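You operate a simulated robot arm through the tools that you are given. There is no shell and no other tool. Be economical: measure what you need, move in short steps, check, and stop when the job is done.

Carry out the task below with a simulated robot arm. There is one attempt and no reset: what you move stays moved.

JOB
Press LINES on the small red box and put it in the tray.
Fine: the tray is the green one; set the grey dial to LINES; one press only; leave the press tray pulled out.

Only the result counts: the job must be done as asked and must still hold three seconds after the hand-in. Knocking over, shifting, dropping, spilling or breaking anything else fails it.

ROBOT AND FRAMES
A 7-joint arm with a two-finger parallel gripper, fixed in place. Base frame: the origin is at the foot of the arm, x ahead of it, y to its left, z up. Units: m, degrees, N and s.
Its first joint turns from -66.0 to 66.0 degrees. Payload 2.6 kg.
Tool frame: the origin (TCP) lies between the finger pads and is the grasp point; the fingertips stand 0.03 m ahead of it; z points along the fingers, y is the line along which they close. Largest opening 0.094 m; finger width 0.028, thickness 0.01; the body of the gripper, 0.05 by 0.096 m, starts 0.055 m behind the TCP.
Orientation is that of the tool frame in the base frame, as a unit quaternion [x, y, z, w]. With the fingers straight down and closing along the base's y, the tool's x points along the base's -x, its y along +y and its z along -z.

CONTROLS
- The arm moves only by the tool send_rows. Its argument "targets" is a list of rows, each an object (a shift or turn left out is 0, a gripper value left out holds the last) with "offset": the shift along the tool's x, y, z in units of 50 mm (1.0 is 50 mm), a list of three; "angular": the turn, a rotation vector about the tool's x, y, z in units of 4 degrees (1.0 is 4 degrees), a list of three; "jaw": the opening in per cent of the stroke, from 0 (shut) to 100 (fully open). In form: [{"offset": [dx, dy, dz], "angular": [wx, wy, wz], "jaw": jaw}, ...]. A call has 1 to 12 rows; each row shifts and turns the commanded pose from where the row before left it, along the tool's axes as they then stand. A call with a number of a shift or a turn outside -1 to 1 is refused whole. A row lasts 0.2 s, in which the tool goes at most 0.05 m and 8.6 degrees; a call with a longer step from one row to the next is refused whole, and so is a gripper value outside its range. A pose out of reach is approached as far as the arm can. The call stops where the force on the tool passes 40 N (or 10 N more than at its start, if that is more) or the arm is blocked; 0.2 s more then pass. The fingers move at their own pace (about 0.072 m/s each) and stop on an object; they squeeze with about 24 N. The grip force told is the motor's: it shows also when the fingers shut on nothing. Time passes only in rows, and 0.2 s behind the last, so rows that do not move let the fingers close. It gives the time, the measured TCP pose, the force on the tool (base axes), the opening and the grip force at its end, in the units of the frame above (readings bear some noise).
- Cameras (640 x 400 px; columns grow to the right, rows downward): "scene" is fixed at [0.0334, 0.4296, 0.5658]; the picture's right is [-0.78, -0.63, 0.00], its down [-0.35, 0.43, -0.83] and it looks along [0.52, -0.65, -0.55] (base axes); focal length 285 px, centre (320, 200). "wrist" rides on the gripper at [0.076, 0.014, -0.103] in the tool frame; the picture's right is [-0.18, 0.98, 0.00], its down [-0.75, -0.14, -0.64] and it looks along [-0.63, -0.12, 0.77] (tool axes); focal length 243 px, centre (320, 200). There is no depth. A picture from a camera that has moved, and an enlarged one, comes with that camera's place and axes in the base frame and with its lens.
- get_image(camera): a new picture of that camera. The clock stands still meanwhile.
- enlarge(camera, box): a new picture of the part [left, top, right, bottom] of that camera's present view, enlarged. The clock stands still meanwhile.
- finish_job(): hands the job in; it is judged then, once.

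Go step by step. Nothing tells you positions but the pictures and the camera data: compare them with the known pose of the tool, close in by small moves and look again before you grip or let go. The budget is 120 turns and 84 pictures, counting those below and the enlarged ones. Unless the task says otherwise, let go and move clear before handing in, and close with one line.

The tools are called after ">>>" as name(argument=value, ...) on one line, values as JSON. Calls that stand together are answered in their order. send_rows: Moves the arm, as the interface text tells. Its arguments: {"type":"object","properties":{"targets":{"type":"array","items":{"type":"object","properties":{"offset":{"type":"array","items":{"type":"number"}},"angular":{"type":"array","items":{"type":"number"}},"jaw":{"type":"number"}}}}},"required":["targets"]} The other tools are called the same way: get_image (camera) takes a picture; enlarge (camera, box) takes an enlarged picture of a part of a camera's view; finish_job () hands the job in.

At the start:

```text
t: 0.0
ee_pos: [0.3506, -0.0832, 0.4076]
orientation: [0.0, 1.0, 0.0, 0.0]
wrist_force: [0.2, 0.3, 0.7]
finger_gap: 0.0937
grip_force: 0.1
```

scene: 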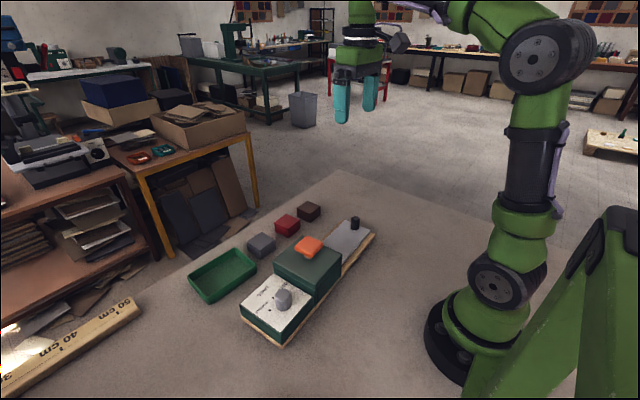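
wrist: 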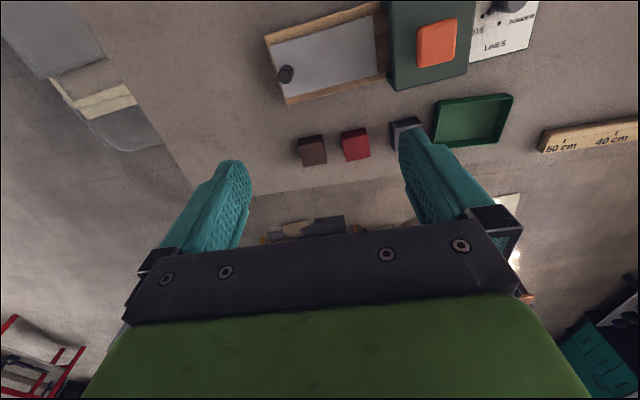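

I see a press unit (white dial panel, green housing with an orange button, grey sliding plate with a black knob), three small boxes (grey, red, brown) and a green tray. I'll enlarge the views to read the details.

>>> enlarge(camera="scene", box=[180, 180, 400, 360])

>>> enlarge(camera="wrist", box=[250, 0, 570, 200])

```text
2.22 times, centred on (290, 270) of scene
camera zoom: at [0.0334, 0.4296, 0.5658], right [-0.78, -0.63, 0.0], down [-0.35, 0.43, -0.83], along [0.52, -0.65, -0.55], focal length 633 px, centre (387, 44)
```

zoom: 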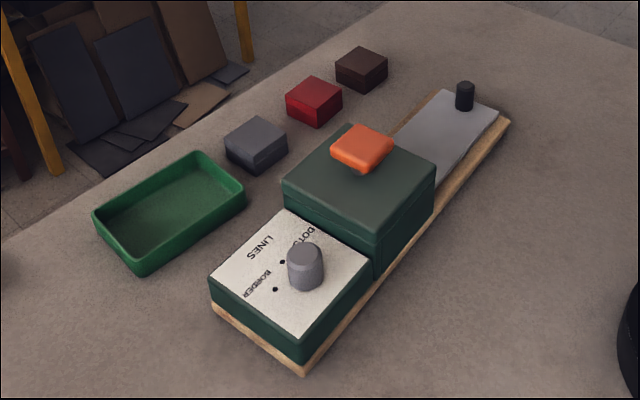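

```text
2.00 times, centred on (410, 100) of wrist
camera zoom: at [0.2743, -0.069, 0.5096], right [0.18, 0.98, 0.0], down [0.75, -0.14, 0.64], along [0.63, -0.12, -0.77], focal length 485 px, centre (140, 400)
```

zoom: 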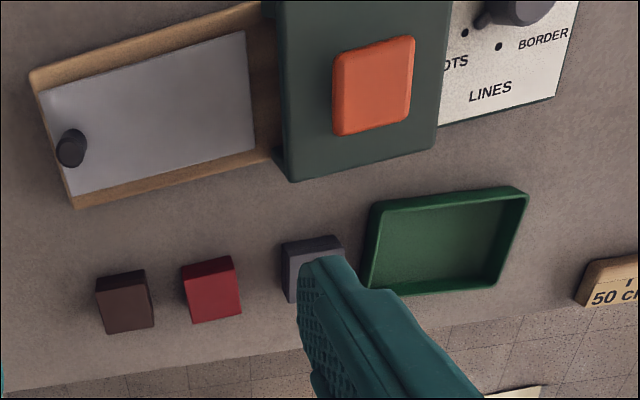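

The two views triangulate to: red box about (0.53, -0.04), button about (0.35, 0.075, 0.127), knob about (0.37, -0.155), dial about (0.335, 0.17), and a surface near z = 0. That is higher than the -0.14 stated, so I'll check it by touch and further views. Next I'll move to look at the dial up close.

>>> send_rows(targets=[{"offset": [0.286, 0.723, 0.45]}, {"offset": [0.286, 0.723, 0.45]}, {"offset": [0.286, 0.723, 0.45]}, {"offset": [0.286, 0.723, 0.45]}, {"offset": [0.286, 0.723, 0.45]}, {"offset": [0.286, 0.723, 0.45]}, {"offset": [0.286, 0.723, 0.45]}, {}])

>>> get_image(camera="wrist")

```text
t: 1.8
ee_pos: [0.2497, 0.1685, 0.2486]
orientation: [-0.001, 1.0, 0.001, 0.0]
wrist_force: [-0.2, 0.4, -0.8]
finger_gap: 0.0935
grip_force: 0.1
```

```text
79 pictures are left
camera wrist: at [0.1732, 0.1828, 0.3512], right [0.18, 0.98, 0.0], down [0.75, -0.14, 0.64], along [0.63, -0.12, -0.77], focal length 243 px, centre (320, 200)
```

wrist: 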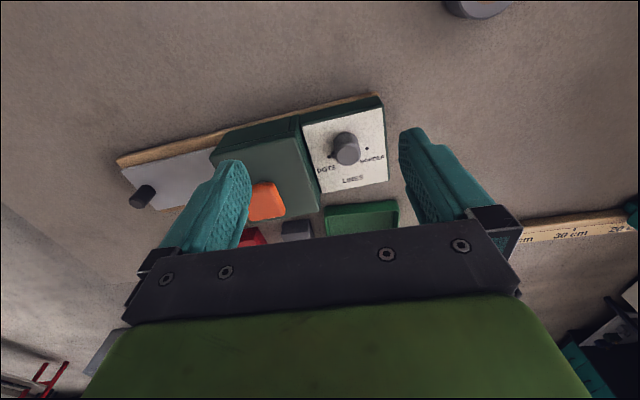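

The dial sits at about (0.32, 0.187). I'll zoom in on its labels and pointer.

>>> enlarge(camera="wrist", box=[280, 80, 440, 210])

>>> enlarge(camera="scene", box=[230, 230, 350, 350])

```text
3.08 times, centred on (360, 145) of wrist
camera zoom: at [0.1732, 0.1828, 0.3512], right [0.18, 0.98, 0.0], down [0.75, -0.14, 0.64], along [0.63, -0.12, -0.77], focal length 746 px, centre (197, 369)
```

zoom: 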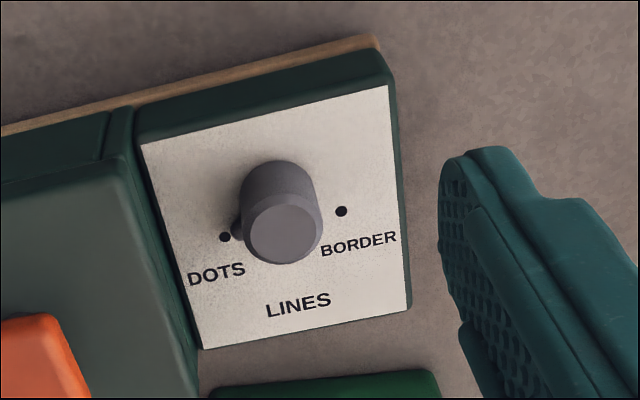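

```text
3.33 times, centred on (290, 290) of scene
camera zoom: at [0.0334, 0.4296, 0.5658], right [-0.78, -0.63, 0.0], down [-0.35, 0.43, -0.83], along [0.52, -0.65, -0.55], focal length 950 px, centre (420, -100)
```

zoom: 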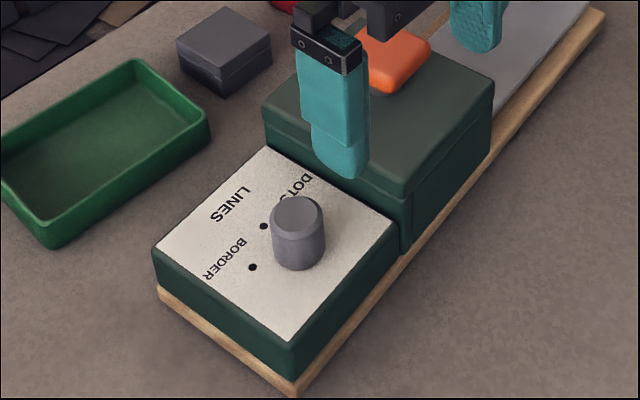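

The dial points at DOTS, and the three detents sit about 60° apart, with the panel at z of about 0.063 and the dial axis near (0.322, 0.189). I'll move above the dial and yaw so the fingers close perpendicular to the pointer bump.

>>> send_rows(targets=[{"offset": [-0.48, 0.133, 0.5], "jaw": 65}, {"offset": [-0.48, 0.133, 0.5]}, {"offset": [-0.48, 0.133, 0.5], "angular": [0, 0, 1]}, {"angular": [0, 0, 1]}, {"angular": [0, 0, 1]}, {"angular": [0, 0, 1]}, {"angular": [0, 0, 1]}, {"angular": [0, 0, 1]}, {"angular": [0, 0, 1]}, {"angular": [0, 0, 1]}, {"angular": [0, 0, 1]}, {"angular": [0, 0, 1]}])

>>> send_rows(targets=[{"angular": [0, 0, 1]}, {"angular": [0, 0, 1]}, {"angular": [0, 0, 1]}, {"angular": [0, 0, 1]}, {"angular": [0, 0, 1]}, {}])

>>> get_image(camera="wrist")

>>> enlarge(camera="scene", box=[230, 230, 350, 350])

```text
t: 4.4
ee_pos: [0.3231, 0.1905, 0.1749]
orientation: [0.343, 0.939, -0.001, 0.0]
wrist_force: [-0.9, 1.0, -0.9]
finger_gap: 0.061
grip_force: 0.0
```

```text
t: 5.8
ee_pos: [0.3252, 0.1901, 0.1748]
orientation: [0.501, 0.865, 0.0, 0.0]
wrist_force: [-0.6, 0.6, -0.7]
finger_gap: 0.061
grip_force: 0.0
```

```text
76 pictures are left
camera wrist: at [0.298, 0.263, 0.277], right [0.94, 0.33, 0.0], down [0.25, -0.72, 0.64], along [0.21, -0.61, -0.77], focal length 243 px, centre (320, 200)
```

wrist: 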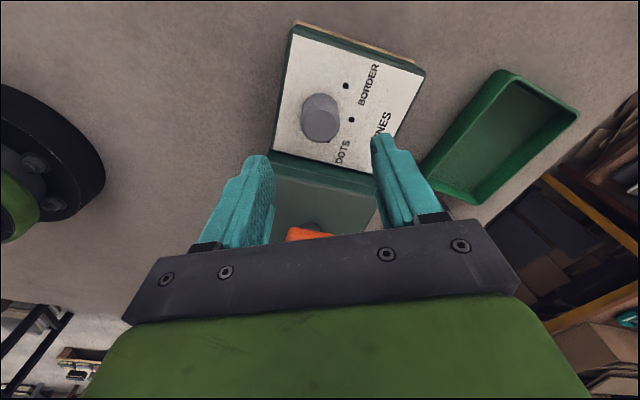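

```text
3.33 times, centred on (290, 290) of scene
camera zoom: at [0.0334, 0.4296, 0.5658], right [-0.78, -0.63, 0.0], down [-0.35, 0.43, -0.83], along [0.52, -0.65, -0.55], focal length 950 px, centre (420, -100)
```

zoom: 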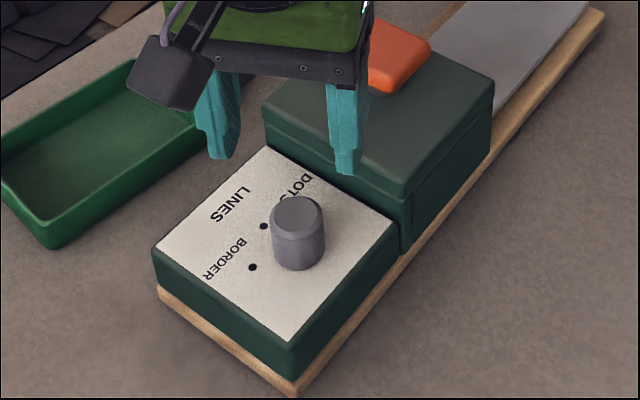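

The yaw is set. I'll zoom this wrist view to re-triangulate the dial centre before lowering.

>>> enlarge(camera="wrist", box=[260, 10, 440, 190])

```text
2.22 times, centred on (350, 100) of wrist
camera zoom: at [0.298, 0.263, 0.277], right [0.94, 0.33, 0.0], down [0.25, -0.72, 0.64], along [0.21, -0.61, -0.77], focal length 539 px, centre (253, 422)
```

zoom: 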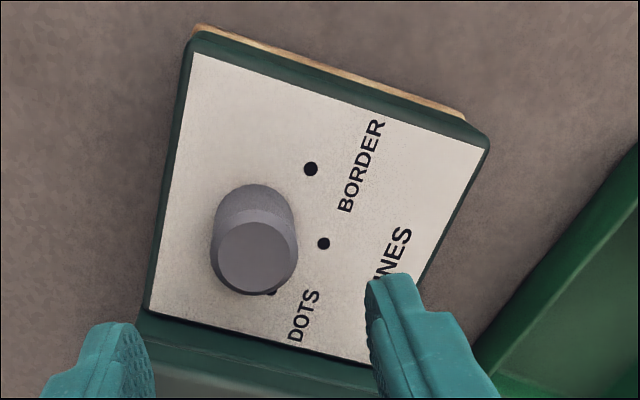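

The dial centre is about (0.3235, 0.189), with its top at about 0.095. I'll lower over it without closing yet, then close gently and check.

>>> send_rows(targets=[{"offset": [0, -0.04, 0.5]}, {"offset": [0, 0, 0.5]}, {"offset": [0, 0, 0.44]}, {}])

>>> enlarge(camera="scene", box=[230, 230, 350, 350])

>>> enlarge(camera="wrist", box=[200, 20, 440, 240])

```text
t: 6.8
ee_pos: [0.3238, 0.1887, 0.1006]
orientation: [0.5, 0.866, 0.0, 0.0]
wrist_force: [-0.5, 1.0, 0.8]
finger_gap: 0.0611
grip_force: 0.0
```

```text
3.33 times, centred on (290, 290) of scene
camera zoom: at [0.0334, 0.4296, 0.5658], right [-0.78, -0.63, 0.0], down [-0.35, 0.43, -0.83], along [0.52, -0.65, -0.55], focal length 950 px, centre (420, -100)
```

zoom: 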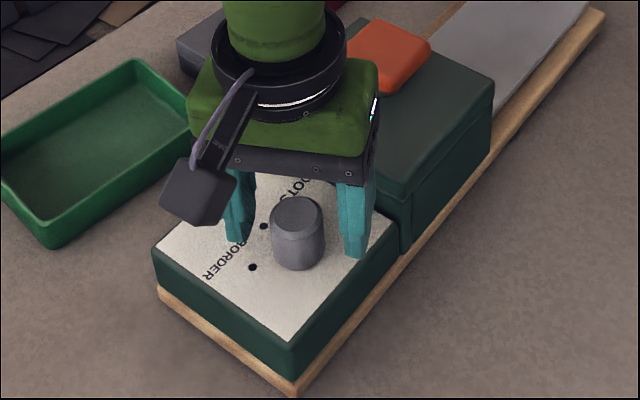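

```text
1.82 times, centred on (320, 130) of wrist
camera zoom: at [0.2965, 0.2621, 0.2033], right [0.94, 0.33, 0.0], down [0.25, -0.72, 0.64], along [0.21, -0.61, -0.77], focal length 441 px, centre (320, 327)
```

zoom: 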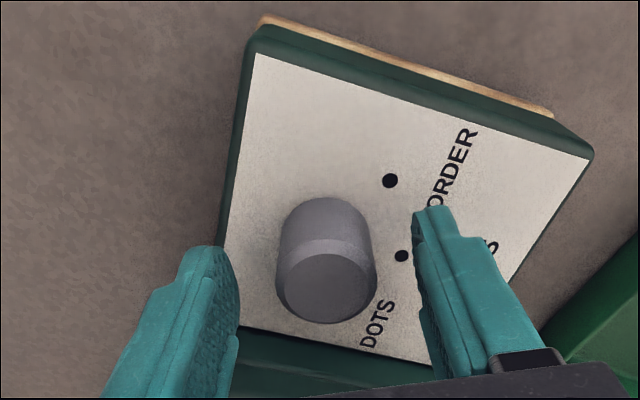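

The dial is centred between the fingers, so I'll close on it.

>>> send_rows(targets=[{"jaw": 30}, {"jaw": 10}, {"jaw": 10}, {}])

>>> enlarge(camera="wrist", box=[200, 20, 440, 240])

```text
t: 7.8
ee_pos: [0.3232, 0.1906, 0.1011]
orientation: [0.499, 0.867, 0.001, 0.0]
wrist_force: [7.7, 9.3, -0.4]
finger_gap: 0.0316
grip_force: 24.3
```

```text
1.82 times, centred on (320, 130) of wrist
camera zoom: at [0.2966, 0.2625, 0.204], right [0.94, 0.33, 0.0], down [0.25, -0.72, 0.64], along [0.22, -0.6, -0.77], focal length 441 px, centre (320, 327)
```

zoom: 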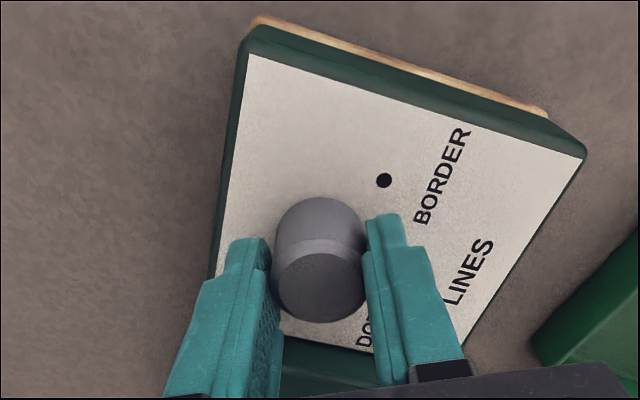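

Gripped at 31.6 mm, with a small side force. I'll nudge to centre and turn about 60° counter-clockwise toward LINES.

>>> send_rows(targets=[{"offset": [0, 0.03, 0]}, {"angular": [0, 0, -1]}, {"angular": [0, 0, -1]}, {"angular": [0, 0, -1]}, {"angular": [0, 0, -1]}, {"angular": [0, 0, -1]}, {}])

```text
t: 9.4
ee_pos: [0.323, 0.1891, 0.1021]
orientation: [0.342, 0.94, -0.002, 0.0]
wrist_force: [-0.6, 5.0, 0.5]
finger_gap: 0.0317
grip_force: 24.6
```

>>> send_rows(targets=[{"angular": [0, 0, -1]}, {"angular": [0, 0, -1]}, {"angular": [0, 0, -1]}, {"angular": [0, 0, -1]}, {"angular": [0, 0, -1]}, {"angular": [0, 0, -1]}, {"angular": [0, 0, -1]}, {"angular": [0, 0, -1]}, {"angular": [0, 0, -1]}, {"angular": [0, 0, -1]}, {}])

>>> enlarge(camera="wrist", box=[200, 20, 440, 240])

>>> enlarge(camera="scene", box=[230, 230, 350, 350])

```text
t: 11.8
ee_pos: [0.3231, 0.189, 0.1023]
orientation: [0.0, 1.0, 0.0, 0.0]
wrist_force: [1.0, -4.9, -1.1]
finger_gap: 0.0316
grip_force: 23.3
```

```text
1.82 times, centred on (320, 130) of wrist
camera zoom: at [0.2456, 0.2031, 0.2051], right [0.18, 0.98, 0.0], down [0.75, -0.14, 0.64], along [0.63, -0.12, -0.77], focal length 441 px, centre (320, 327)
```

zoom: 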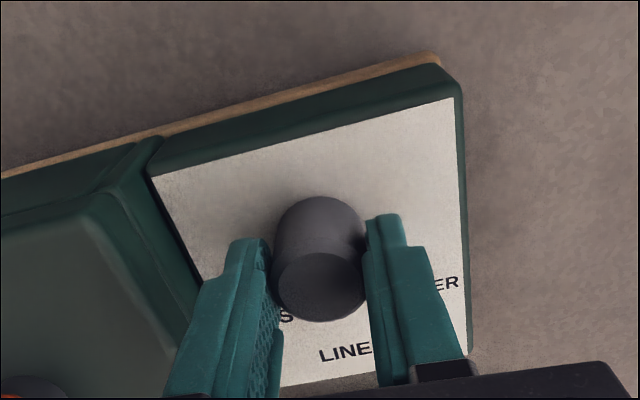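

```text
3.33 times, centred on (290, 290) of scene
camera zoom: at [0.0335, 0.4297, 0.5657], right [-0.78, -0.63, 0.0], down [-0.35, 0.43, -0.83], along [0.52, -0.65, -0.55], focal length 950 px, centre (420, -100)
```

zoom: 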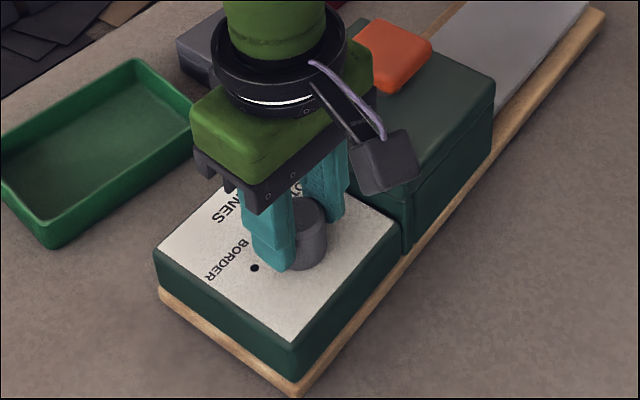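

Turned 60°. I'll open, rise and check the pointer against the LINES dot.

>>> send_rows(targets=[{"jaw": 60}, {"jaw": 60}, {"offset": [0, 0, -0.8]}, {"offset": [0, 0, -0.8]}, {}])

>>> enlarge(camera="scene", box=[240, 260, 330, 340])

>>> enlarge(camera="wrist", box=[200, 20, 440, 240])

```text
t: 13.0
ee_pos: [0.3234, 0.1878, 0.1843]
orientation: [0.0, 1.0, 0.0, 0.0]
wrist_force: [-0.3, 0.8, -0.2]
finger_gap: 0.0563
grip_force: 0.0
```

```text
5.00 times, centred on (285, 300) of scene
camera zoom: at [0.0334, 0.4296, 0.5658], right [-0.78, -0.63, 0.0], down [-0.35, 0.43, -0.83], along [0.52, -0.65, -0.55], focal length 1425 px, centre (495, -300)
```

zoom: 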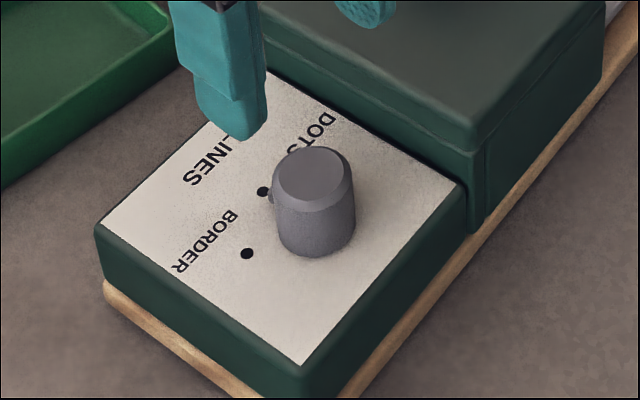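

```text
1.82 times, centred on (320, 130) of wrist
camera zoom: at [0.2456, 0.2032, 0.2866], right [0.18, 0.98, 0.0], down [0.75, -0.14, 0.64], along [0.63, -0.12, -0.77], focal length 441 px, centre (320, 327)
```

zoom: 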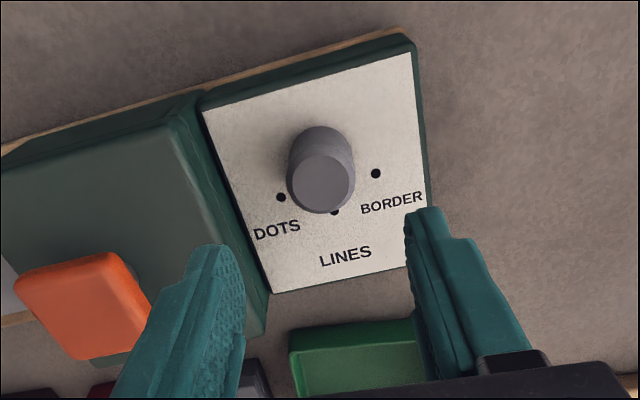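

>>> enlarge(camera="scene", box=[280, 285, 320, 315])

>>> enlarge(camera="wrist", box=[295, 80, 355, 140])

```text
13.33 times, centred on (300, 300) of scene
camera zoom: at [0.0334, 0.4296, 0.5658], right [-0.78, -0.63, 0.0], down [-0.35, 0.43, -0.83], along [0.52, -0.65, -0.55], focal length 3800 px, centre (587, -1133)
```

zoom: 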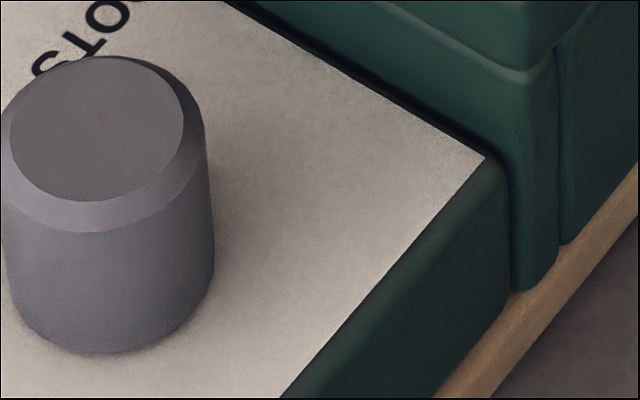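

```text
6.67 times, centred on (325, 110) of wrist
camera zoom: at [0.2456, 0.2032, 0.2866], right [0.18, 0.98, 0.0], down [0.75, -0.14, 0.64], along [0.63, -0.12, -0.77], focal length 1618 px, centre (287, 800)
```

zoom: 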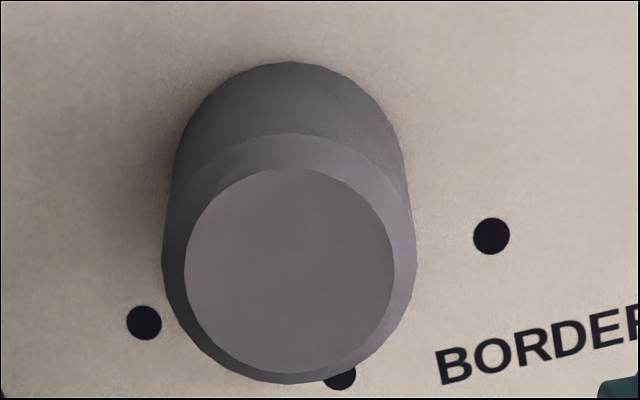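

>>> enlarge(camera="scene", box=[270, 280, 320, 315])

```text
11.43 times, centred on (295, 298) of scene
camera zoom: at [0.0334, 0.4296, 0.5658], right [-0.78, -0.63, 0.0], down [-0.35, 0.43, -0.83], along [0.52, -0.65, -0.55], focal length 3258 px, centre (606, -914)
```

zoom: 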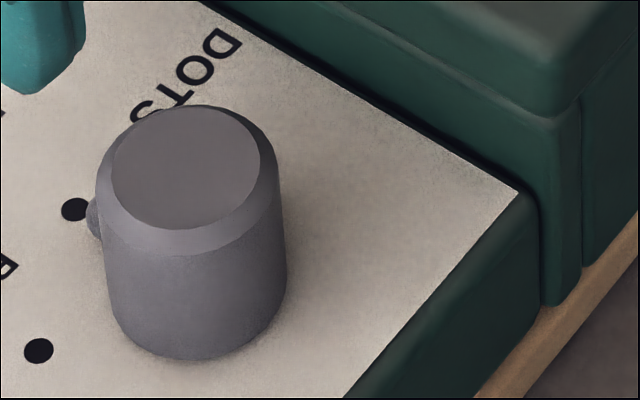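

The pointer bump lines up with the LINES dot. Now I'll move over to inspect the red box.

>>> send_rows(targets=[{"offset": [0, 0, -1]}, {"offset": [-0.423, -0.793, -0.052]}, {"offset": [-0.423, -0.793, -0.052]}, {"offset": [-0.423, -0.793, -0.052]}, {"offset": [-0.423, -0.793, -0.052]}, {"offset": [-0.423, -0.793, -0.052]}, {"offset": [-0.423, -0.793, -0.052]}, {}])

>>> get_image(camera="wrist")

>>> enlarge(camera="scene", box=[230, 190, 330, 260])

```text
t: 14.8
ee_pos: [0.4483, -0.0497, 0.2495]
orientation: [0.001, 1.0, 0.0, 0.0]
wrist_force: [-0.6, -0.5, -0.5]
finger_gap: 0.0563
grip_force: 0.0
```

```text
63 pictures are left
camera wrist: at [0.3722, -0.0347, 0.3522], right [0.18, 0.98, 0.0], down [0.75, -0.14, 0.64], along [0.63, -0.12, -0.77], focal length 243 px, centre (320, 200)
```

wrist: 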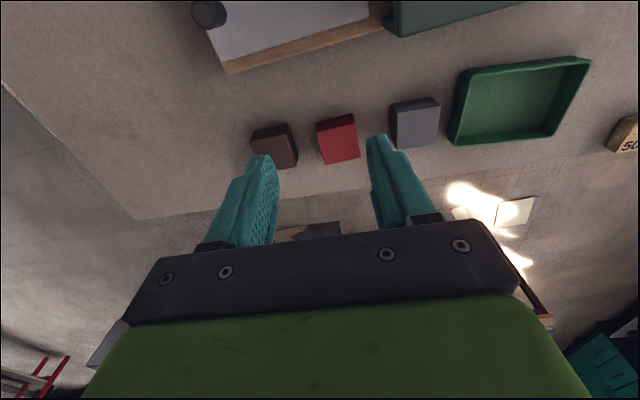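

```text
5.71 times, centred on (280, 225) of scene
camera zoom: at [0.0334, 0.4296, 0.5658], right [-0.78, -0.63, 0.0], down [-0.35, 0.43, -0.83], along [0.52, -0.65, -0.55], focal length 1629 px, centre (549, 57)
```

zoom: 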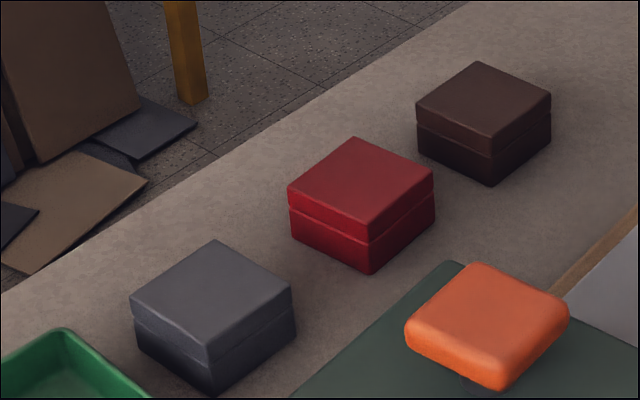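

>>> enlarge(camera="wrist", box=[240, 80, 460, 200])

```text
2.91 times, centred on (350, 140) of wrist
camera zoom: at [0.3722, -0.0347, 0.3522], right [0.18, 0.98, 0.0], down [0.75, -0.14, 0.64], along [0.63, -0.12, -0.77], focal length 706 px, centre (233, 374)
```

zoom: 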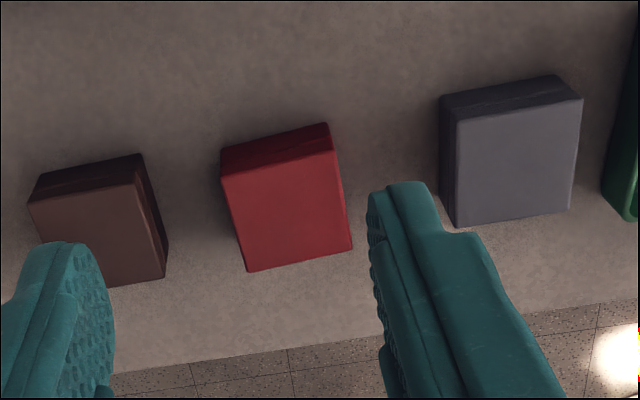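

The red box centre is (0.535, -0.039) with its top at 0.035, side about 0.053, and yaw about +3.5°. Before grasping, I'll get a clear look at the press plate.

>>> send_rows(targets=[{"offset": [0.74, -0.15, 0.1]}, {"offset": [0.74, -0.15, 0.1]}, {"offset": [0.74, -0.15, 0.1]}, {"offset": [0.74, -0.15, 0.1]}, {}])

>>> get_image(camera="wrist")

>>> enlarge(camera="scene", box=[270, 210, 390, 310])

```text
t: 16.0
ee_pos: [0.3012, -0.0802, 0.2297]
orientation: [0.0, 1.0, 0.0, -0.001]
wrist_force: [0.1, -0.3, 0.4]
finger_gap: 0.0563
grip_force: 0.0
```

```text
60 pictures are left
camera wrist: at [0.2239, -0.0646, 0.3324], right [0.18, 0.98, 0.0], down [0.75, -0.14, 0.64], along [0.63, -0.12, -0.77], focal length 243 px, centre (320, 200)
```

wrist: 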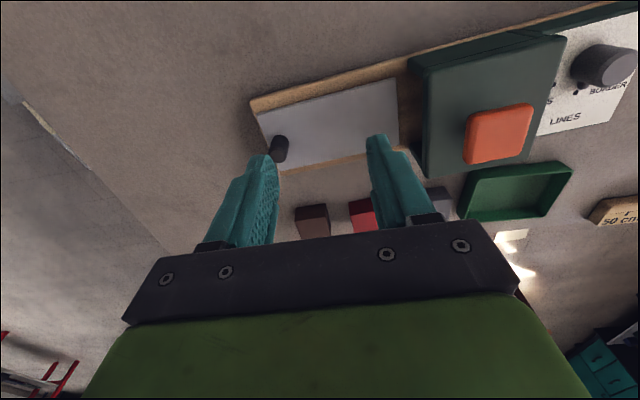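

```text
4.00 times, centred on (330, 260) of scene
camera zoom: at [0.0334, 0.4296, 0.5658], right [-0.78, -0.63, 0.0], down [-0.35, 0.43, -0.83], along [0.52, -0.65, -0.55], focal length 1140 px, centre (280, -40)
```

zoom: 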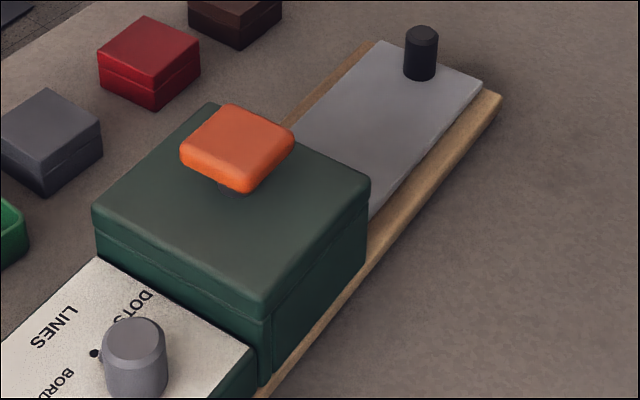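

>>> enlarge(camera="wrist", box=[230, 40, 450, 200])

>>> enlarge(camera="wrist", box=[400, 20, 600, 240])

```text
2.50 times, centred on (340, 120) of wrist
camera zoom: at [0.2239, -0.0646, 0.3324], right [0.18, 0.98, 0.0], down [0.75, -0.14, 0.64], along [0.63, -0.12, -0.77], focal length 606 px, centre (270, 400)
```

zoom: 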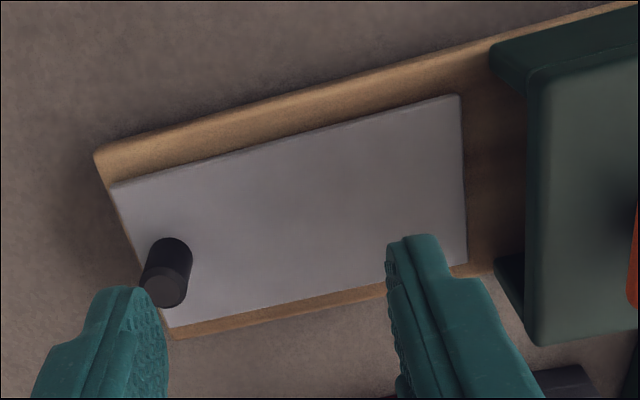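

```text
1.82 times, centred on (500, 130) of wrist
camera zoom: at [0.2239, -0.0646, 0.3324], right [0.18, 0.98, 0.0], down [0.75, -0.14, 0.64], along [0.63, -0.12, -0.77], focal length 441 px, centre (-7, 327)
```

zoom: 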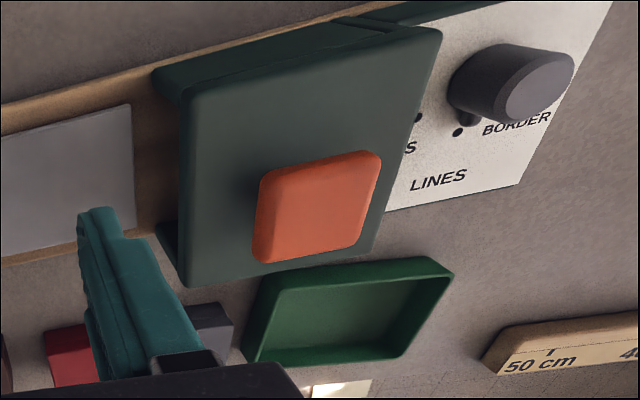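

The plate has centre about (0.356, -0.076, z 0.035) and yaw about 3.7°. The knob is at (0.361, -0.145) and the housing entrance is at y of about 0.013. Now I'll go above the red box and align.

>>> send_rows(targets=[{"offset": [-0.78, 0.137, 0.2], "jaw": 85}, {"offset": [-0.78, 0.137, 0.3]}, {"offset": [-0.78, 0.137, 0.4]}, {"offset": [-0.78, 0.137, 0.4]}, {"offset": [-0.78, 0.137, 0.4]}, {"offset": [-0.78, 0.137, 0.4]}, {"angular": [0, 0, -0.875]}, {}])

>>> get_image(camera="wrist")

>>> enlarge(camera="scene", box=[220, 160, 340, 260])

```text
t: 17.8
ee_pos: [0.5351, -0.0371, 0.1241]
orientation: [-0.031, 1.0, 0.0, 0.001]
wrist_force: [0.7, -0.3, 0.0]
finger_gap: 0.0799
grip_force: 0.1
```

```text
56 pictures are left
camera wrist: at [0.4579, -0.027, 0.2251], right [0.12, 0.99, 0.0], down [0.76, -0.09, 0.64], along [0.64, -0.08, -0.77], focal length 243 px, centre (320, 200)
```

wrist: 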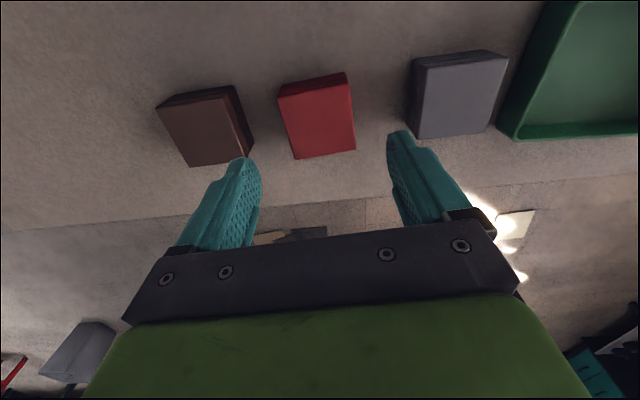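

```text
4.00 times, centred on (280, 210) of scene
camera zoom: at [0.0334, 0.4296, 0.5658], right [-0.78, -0.63, 0.0], down [-0.35, 0.43, -0.83], along [0.52, -0.65, -0.55], focal length 1140 px, centre (480, 160)
```

zoom: 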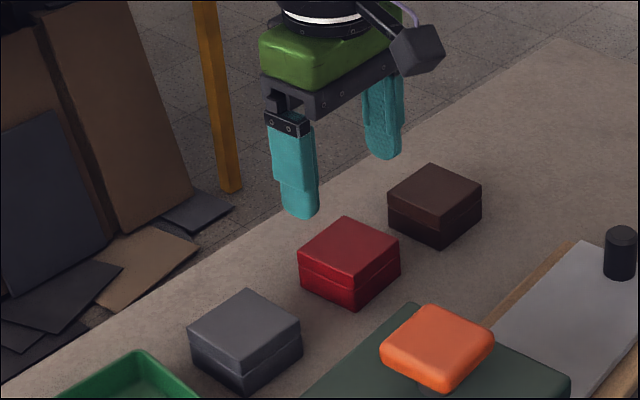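

Aligned to within about 2 mm, so I'll lower in small steps.

>>> send_rows(targets=[{"offset": [0.03, -0.025, 0.5]}, {"offset": [0, 0, 0.5]}, {"offset": [0, 0, 0.3]}, {}])

>>> get_image(camera="wrist")

>>> enlarge(camera="scene", box=[240, 180, 330, 260])

```text
t: 18.8
ee_pos: [0.5346, -0.0372, 0.0582]
orientation: [-0.03, 1.0, 0.0, 0.0]
wrist_force: [0.5, -0.3, -0.1]
finger_gap: 0.0798
grip_force: 0.1
```

```text
54 pictures are left
camera wrist: at [0.456, -0.0271, 0.1598], right [0.12, 0.99, 0.0], down [0.76, -0.1, 0.64], along [0.64, -0.08, -0.77], focal length 243 px, centre (320, 200)
```

wrist: 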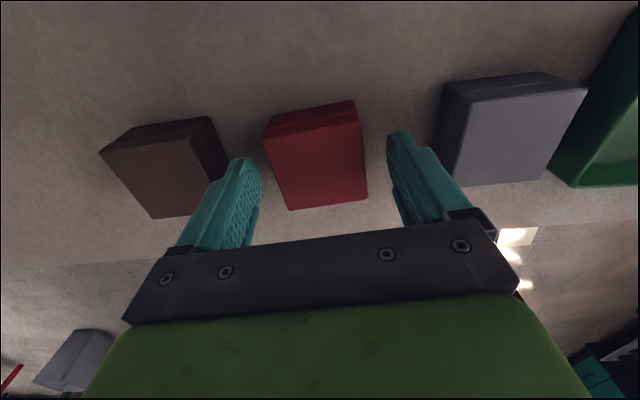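

```text
5.00 times, centred on (285, 220) of scene
camera zoom: at [0.0334, 0.4296, 0.5658], right [-0.78, -0.63, 0.0], down [-0.35, 0.43, -0.83], along [0.52, -0.65, -0.55], focal length 1425 px, centre (495, 100)
```

zoom: 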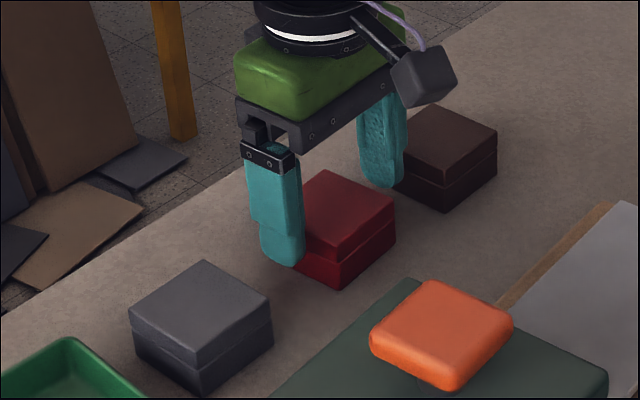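

The fingers straddle the box cleanly. I'll lower 10 mm more and close.

>>> send_rows(targets=[{"offset": [0, -0.01, 0.2]}, {}, {"jaw": 50}, {"jaw": 40}, {"jaw": 40}, {}])

>>> get_image(camera="wrist")

```text
t: 20.2
ee_pos: [0.5348, -0.038, 0.0478]
orientation: [-0.031, 1.0, 0.001, 0.0]
wrist_force: [-0.6, -0.4, -0.1]
finger_gap: 0.0552
grip_force: 24.2
```

```text
52 pictures are left
camera wrist: at [0.4566, -0.0275, 0.15], right [0.12, 0.99, 0.0], down [0.76, -0.09, 0.64], along [0.64, -0.08, -0.77], focal length 243 px, centre (320, 200)
```

wrist: 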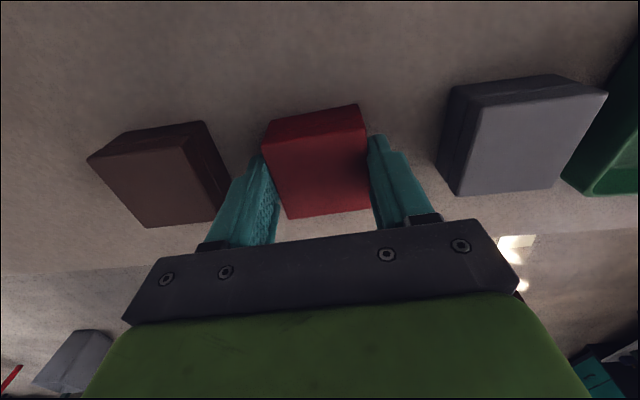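

Gripped at 55 mm. I'll lift and carry it over the plate to about (0.355, -0.065).

>>> send_rows(targets=[{"offset": [0, 0, -0.5]}, {"offset": [0, 0, -0.7]}, {"offset": [0, 0, -0.7]}, {"offset": [0.725, -0.064, 0]}, {"offset": [0.725, -0.064, 0]}, {"offset": [0.725, -0.064, 0]}, {"offset": [0.725, -0.064, 0]}, {"offset": [0.725, -0.064, 0]}, {"offset": [0, 0, 0.5]}, {}])

>>> get_image(camera="wrist")

>>> enlarge(camera="scene", box=[270, 180, 390, 280])

```text
t: 22.4
ee_pos: [0.355, -0.0646, 0.118]
orientation: [-0.031, 1.0, 0.0, 0.0]
wrist_force: [0.8, 0.4, 0.3]
finger_gap: 0.0373
grip_force: 0.1
```

```text
51 pictures are left
camera wrist: at [0.2762, -0.0547, 0.2194], right [0.12, 0.99, 0.0], down [0.76, -0.1, 0.64], along [0.64, -0.08, -0.77], focal length 243 px, centre (320, 200)
```

wrist: 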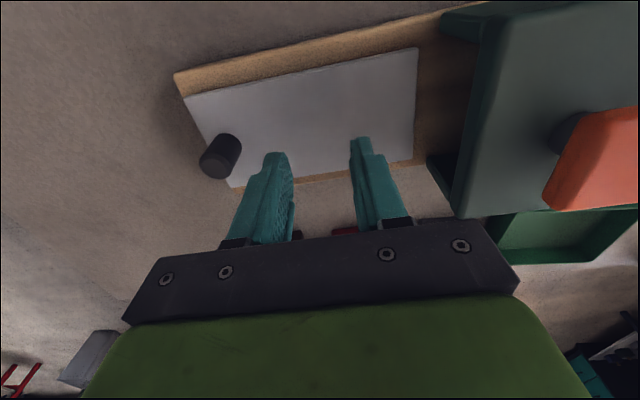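

```text
4.00 times, centred on (330, 230) of scene
camera zoom: at [0.0334, 0.4296, 0.5658], right [-0.78, -0.63, 0.0], down [-0.35, 0.43, -0.83], along [0.52, -0.65, -0.55], focal length 1140 px, centre (280, 80)
```

zoom: 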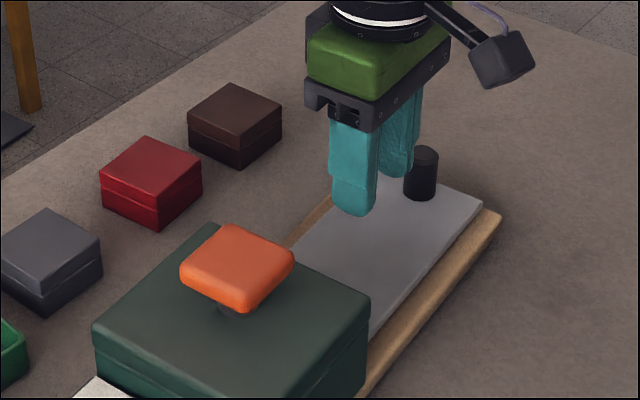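

The gripper is empty: the box slipped out near its starting spot. I'll look at where it is now.

>>> enlarge(camera="scene", box=[230, 190, 330, 260])

>>> send_rows(targets=[{"offset": [-0.5, 0, -0.6], "jaw": 70}, {"offset": [-0.7, 0.05, -0.6]}, {"offset": [-0.7, 0.1, -0.3]}, {"offset": [-0.7, 0.1, 0]}, {}])

>>> enlarge(camera="wrist", box=[220, 30, 440, 200])

```text
5.71 times, centred on (280, 225) of scene
camera zoom: at [0.0334, 0.4296, 0.5658], right [-0.78, -0.63, 0.0], down [-0.35, 0.43, -0.83], along [0.52, -0.65, -0.55], focal length 1629 px, centre (549, 57)
```

zoom: 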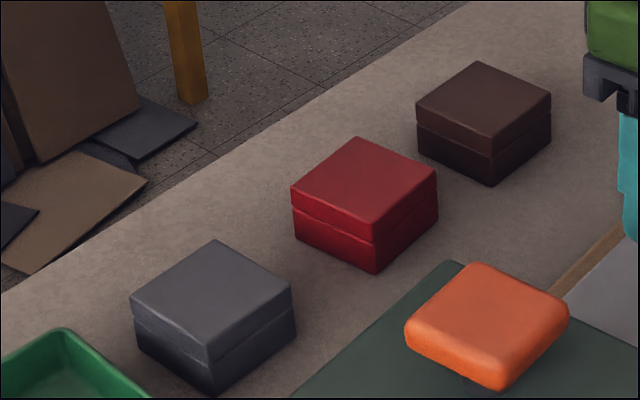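

```text
t: 23.6
ee_pos: [0.4831, -0.0436, 0.1942]
orientation: [-0.031, 1.0, -0.001, 0.0]
wrist_force: [0.1, -0.2, 0.2]
finger_gap: 0.0659
grip_force: 0.1
```

```text
2.35 times, centred on (330, 115) of wrist
camera zoom: at [0.406, -0.0332, 0.2962], right [0.12, 0.99, 0.0], down [0.76, -0.09, 0.64], along [0.64, -0.08, -0.77], focal length 571 px, centre (296, 400)
```

zoom: 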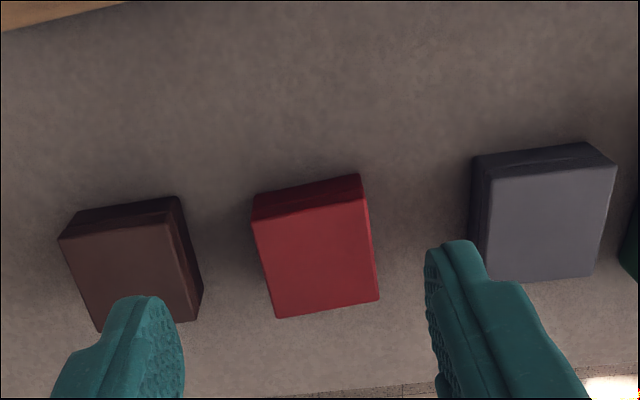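

The box hardly moved, so my grip was too shallow. I'll return with a deeper grip, feeling for the surface in small steps.

>>> send_rows(targets=[{"offset": [-0.52, 0.025, 0.3], "jaw": 85}, {"offset": [-0.52, 0.025, 0.5]}, {"offset": [0, 0, 0.7]}, {"offset": [0, 0, 0.7]}, {"offset": [0, 0, 0.5]}, {"offset": [0, 0, 0.2]}, {"offset": [0, 0, 0.06]}, {}])

>>> send_rows(targets=[{"offset": [0, 0, 0.04]}, {}])

>>> get_image(camera="wrist")

```text
t: 25.4
ee_pos: [0.5342, -0.0397, 0.0469]
orientation: [-0.03, 1.0, 0.001, 0.001]
wrist_force: [0.8, 0.6, 0.8]
finger_gap: 0.0798
grip_force: 0.0
```

```text
t: 26.0
ee_pos: [0.5342, -0.0396, 0.0425]
orientation: [-0.031, 1.0, 0.0, 0.0]
wrist_force: [0.3, -0.4, -1.0]
finger_gap: 0.08
grip_force: 0.0
```

```text
47 pictures are left
camera wrist: at [0.4567, -0.0296, 0.1461], right [0.12, 0.99, 0.0], down [0.76, -0.1, 0.64], along [0.64, -0.08, -0.77], focal length 243 px, centre (320, 200)
```

wrist: 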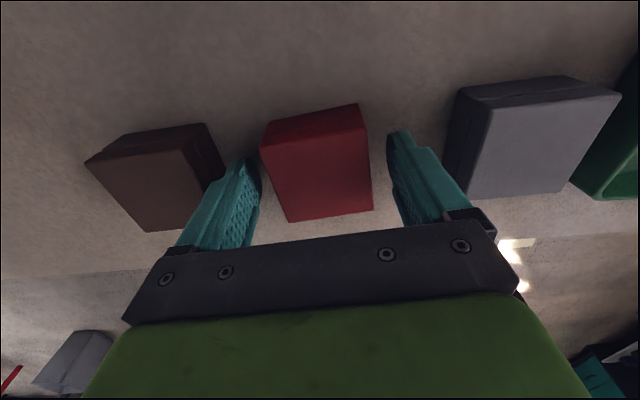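

>>> send_rows(targets=[{"offset": [0, 0, 0.05]}, {}])

>>> send_rows(targets=[{"offset": [0, 0, 0.05]}, {}])

```text
t: 26.6
ee_pos: [0.5344, -0.0401, 0.0411]
orientation: [-0.031, 1.0, 0.0, 0.0]
wrist_force: [0.7, -1.2, 0.4]
finger_gap: 0.08
grip_force: 0.1
```

```text
t: 27.2
ee_pos: [0.5365, -0.0403, 0.0378]
orientation: [-0.031, 1.0, 0.0, 0.0]
wrist_force: [-0.7, -0.1, 0.0]
finger_gap: 0.0798
grip_force: 0.1
```

>>> enlarge(camera="scene", box=[250, 190, 330, 250])

>>> send_rows(targets=[{"offset": [0, 0, 0.05]}, {}])

```text
6.67 times, centred on (290, 220) of scene
camera zoom: at [0.0334, 0.4296, 0.5658], right [-0.78, -0.63, 0.0], down [-0.35, 0.43, -0.83], along [0.52, -0.65, -0.55], focal length 1900 px, centre (520, 67)
```

zoom: 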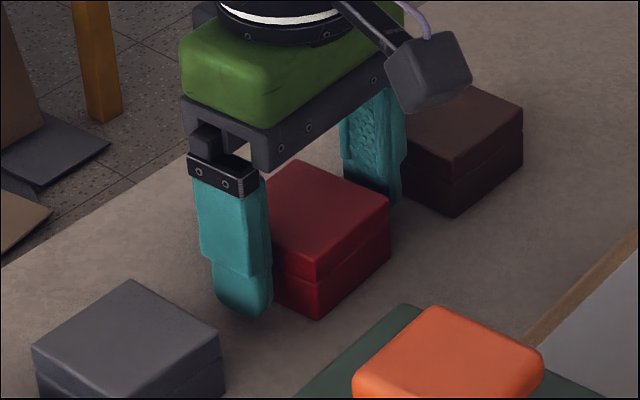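

```text
t: 27.8
ee_pos: [0.5354, -0.0397, 0.0358]
orientation: [-0.031, 1.0, 0.0, 0.001]
wrist_force: [-0.5, -0.4, -1.1]
finger_gap: 0.0801
grip_force: 0.0
```

The tips are near the surface at z of about 0.006 and span most of the box height. I'll close fully here and lift slowly.

>>> send_rows(targets=[{"jaw": 50}, {"jaw": 0}, {}, {}, {"offset": [0, 0, -0.1]}, {"offset": [0, 0, -0.1]}, {"offset": [0, 0, -0.1]}, {"offset": [0, 0, -0.1]}, {}])

>>> enlarge(camera="scene", box=[250, 190, 330, 250])

```text
t: 29.8
ee_pos: [0.5359, -0.041, 0.0558]
orientation: [-0.031, 1.0, 0.001, 0.0]
wrist_force: [-0.2, 0.3, -0.7]
finger_gap: 0.06
grip_force: 23.7
```

```text
6.67 times, centred on (290, 220) of scene
camera zoom: at [0.0334, 0.4296, 0.5658], right [-0.78, -0.63, 0.0], down [-0.35, 0.43, -0.83], along [0.52, -0.65, -0.55], focal length 1900 px, centre (520, 67)
```

zoom: 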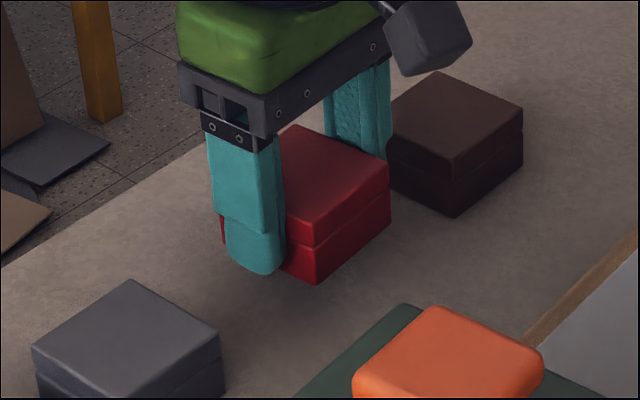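

The box is held and lifted this time. I'll carry it over the plate smoothly.

>>> send_rows(targets=[{"offset": [0, 0, -0.3]}, {"offset": [0, 0, -0.5]}, {"offset": [0, 0, -0.5]}, {"offset": [0, 0, -0.3]}, {"offset": [0.4, -0.03, 0]}, {"offset": [0.7, -0.05, 0]}, {"offset": [0.7, -0.05, 0]}, {"offset": [0.7, -0.05, 0]}, {"offset": [0.7, -0.05, 0]}, {"offset": [0.44, -0.03, 0]}, {}])

>>> get_image(camera="wrist")

>>> enlarge(camera="scene", box=[270, 170, 390, 270])

```text
t: 32.2
ee_pos: [0.3552, -0.0644, 0.1356]
orientation: [-0.031, 1.0, 0.0, 0.0]
wrist_force: [-0.4, -0.2, -1.4]
finger_gap: 0.0598
grip_force: 23.8
```

```text
44 pictures are left
camera wrist: at [0.2779, -0.0544, 0.2373], right [0.12, 0.99, 0.0], down [0.76, -0.1, 0.64], along [0.64, -0.08, -0.77], focal length 243 px, centre (320, 200)
```

wrist: 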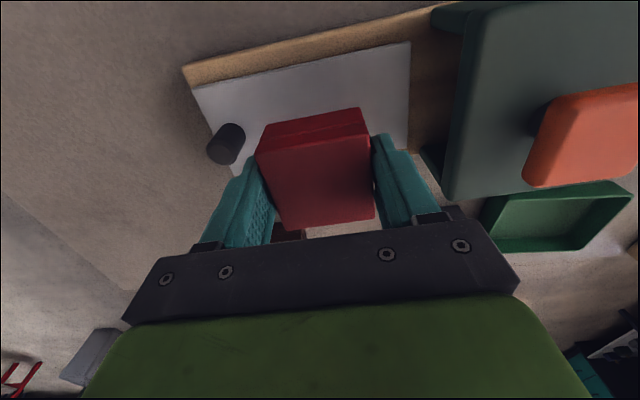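

```text
4.00 times, centred on (330, 220) of scene
camera zoom: at [0.0334, 0.4296, 0.5658], right [-0.78, -0.63, 0.0], down [-0.35, 0.43, -0.83], along [0.52, -0.65, -0.55], focal length 1140 px, centre (280, 120)
```

zoom: 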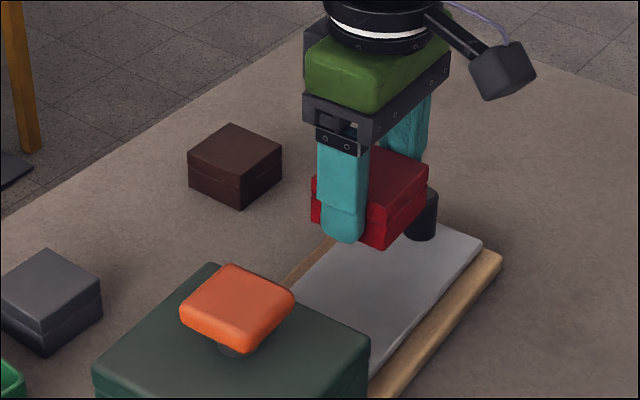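

Holding steady over the plate. I'll lower it and feel for contact.

>>> send_rows(targets=[{"offset": [0, 0, 0.4]}, {"offset": [0, 0, 0.4]}, {"offset": [0, 0, 0.2]}, {"offset": [0, 0, 0.1]}, {}])

>>> send_rows(targets=[{"offset": [0, 0, 0.06]}, {}])

>>> send_rows(targets=[{"offset": [0, 0, 0.06]}, {}])

>>> enlarge(camera="scene", box=[290, 190, 390, 270])

```text
t: 33.4
ee_pos: [0.3559, -0.0637, 0.0797]
orientation: [-0.03, 1.0, 0.001, 0.001]
wrist_force: [-0.3, 0.5, -0.9]
finger_gap: 0.0598
grip_force: 24.1
```

```text
t: 34.0
ee_pos: [0.3546, -0.0631, 0.0772]
orientation: [-0.031, 1.0, -0.001, 0.001]
wrist_force: [-0.4, 0.4, -1.1]
finger_gap: 0.0598
grip_force: 23.7
```

```text
t: 34.6
ee_pos: [0.3549, -0.0653, 0.0736]
orientation: [-0.031, 1.0, 0.0, -0.001]
wrist_force: [0.2, -0.6, -0.4]
finger_gap: 0.0598
grip_force: 23.4
```

```text
5.00 times, centred on (340, 230) of scene
camera zoom: at [0.0334, 0.4296, 0.5658], right [-0.78, -0.63, 0.0], down [-0.35, 0.43, -0.83], along [0.52, -0.65, -0.55], focal length 1425 px, centre (220, 50)
```

zoom: 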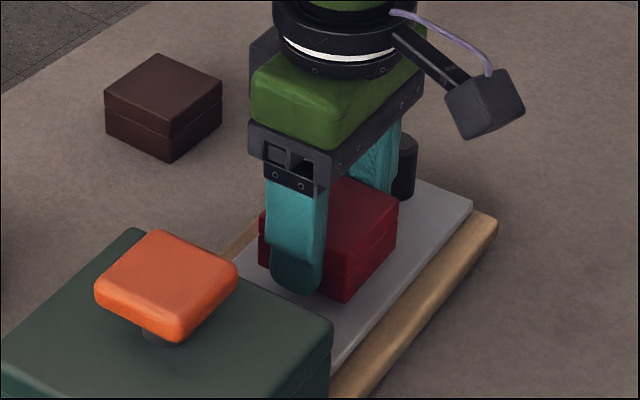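

>>> send_rows(targets=[{"offset": [0, 0, 0.05]}, {}])

>>> send_rows(targets=[{"offset": [0, 0, 0.05]}, {}])

>>> send_rows(targets=[{"offset": [0, 0, 0.05]}, {}])

```text
t: 35.2
ee_pos: [0.3559, -0.0651, 0.0728]
orientation: [-0.031, 1.0, 0.0, 0.0]
wrist_force: [0.9, -0.3, 0.2]
finger_gap: 0.0597
grip_force: 23.9
```

```text
t: 35.8
ee_pos: [0.3541, -0.0637, 0.0691]
orientation: [-0.031, 1.0, -0.001, 0.0]
wrist_force: [0.0, 0.8, 0.6]
finger_gap: 0.0598
grip_force: 23.3
```

```text
t: 36.4
ee_pos: [0.3542, -0.0641, 0.0678]
orientation: [-0.03, 1.0, 0.0, 0.0]
wrist_force: [0.1, 0.4, -0.5]
finger_gap: 0.0597
grip_force: 24.5
```

>>> send_rows(targets=[{"offset": [0, 0, 0.05]}, {}])

>>> send_rows(targets=[{"offset": [0, 0, 0.05]}, {}])

>>> enlarge(camera="scene", box=[300, 200, 380, 260])

```text
t: 37.0
ee_pos: [0.3548, -0.0652, 0.0646]
orientation: [-0.03, 1.0, 0.0, 0.001]
wrist_force: [1.1, 0.5, -0.6]
finger_gap: 0.06
grip_force: 23.6
```

```text
t: 37.6
ee_pos: [0.3543, -0.0649, 0.0633]
orientation: [-0.031, 1.0, 0.0, 0.002]
wrist_force: [-7.0, 0.9, 26.5]
finger_gap: 0.0601
grip_force: 23.7
```

```text
6.67 times, centred on (340, 230) of scene
camera zoom: at [0.0333, 0.4297, 0.5658], right [-0.78, -0.63, 0.0], down [-0.35, 0.43, -0.83], along [0.52, -0.65, -0.55], focal length 1900 px, centre (187, 0)
```

zoom: 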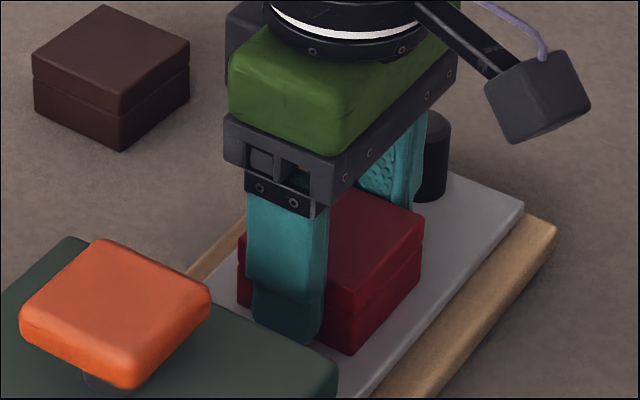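

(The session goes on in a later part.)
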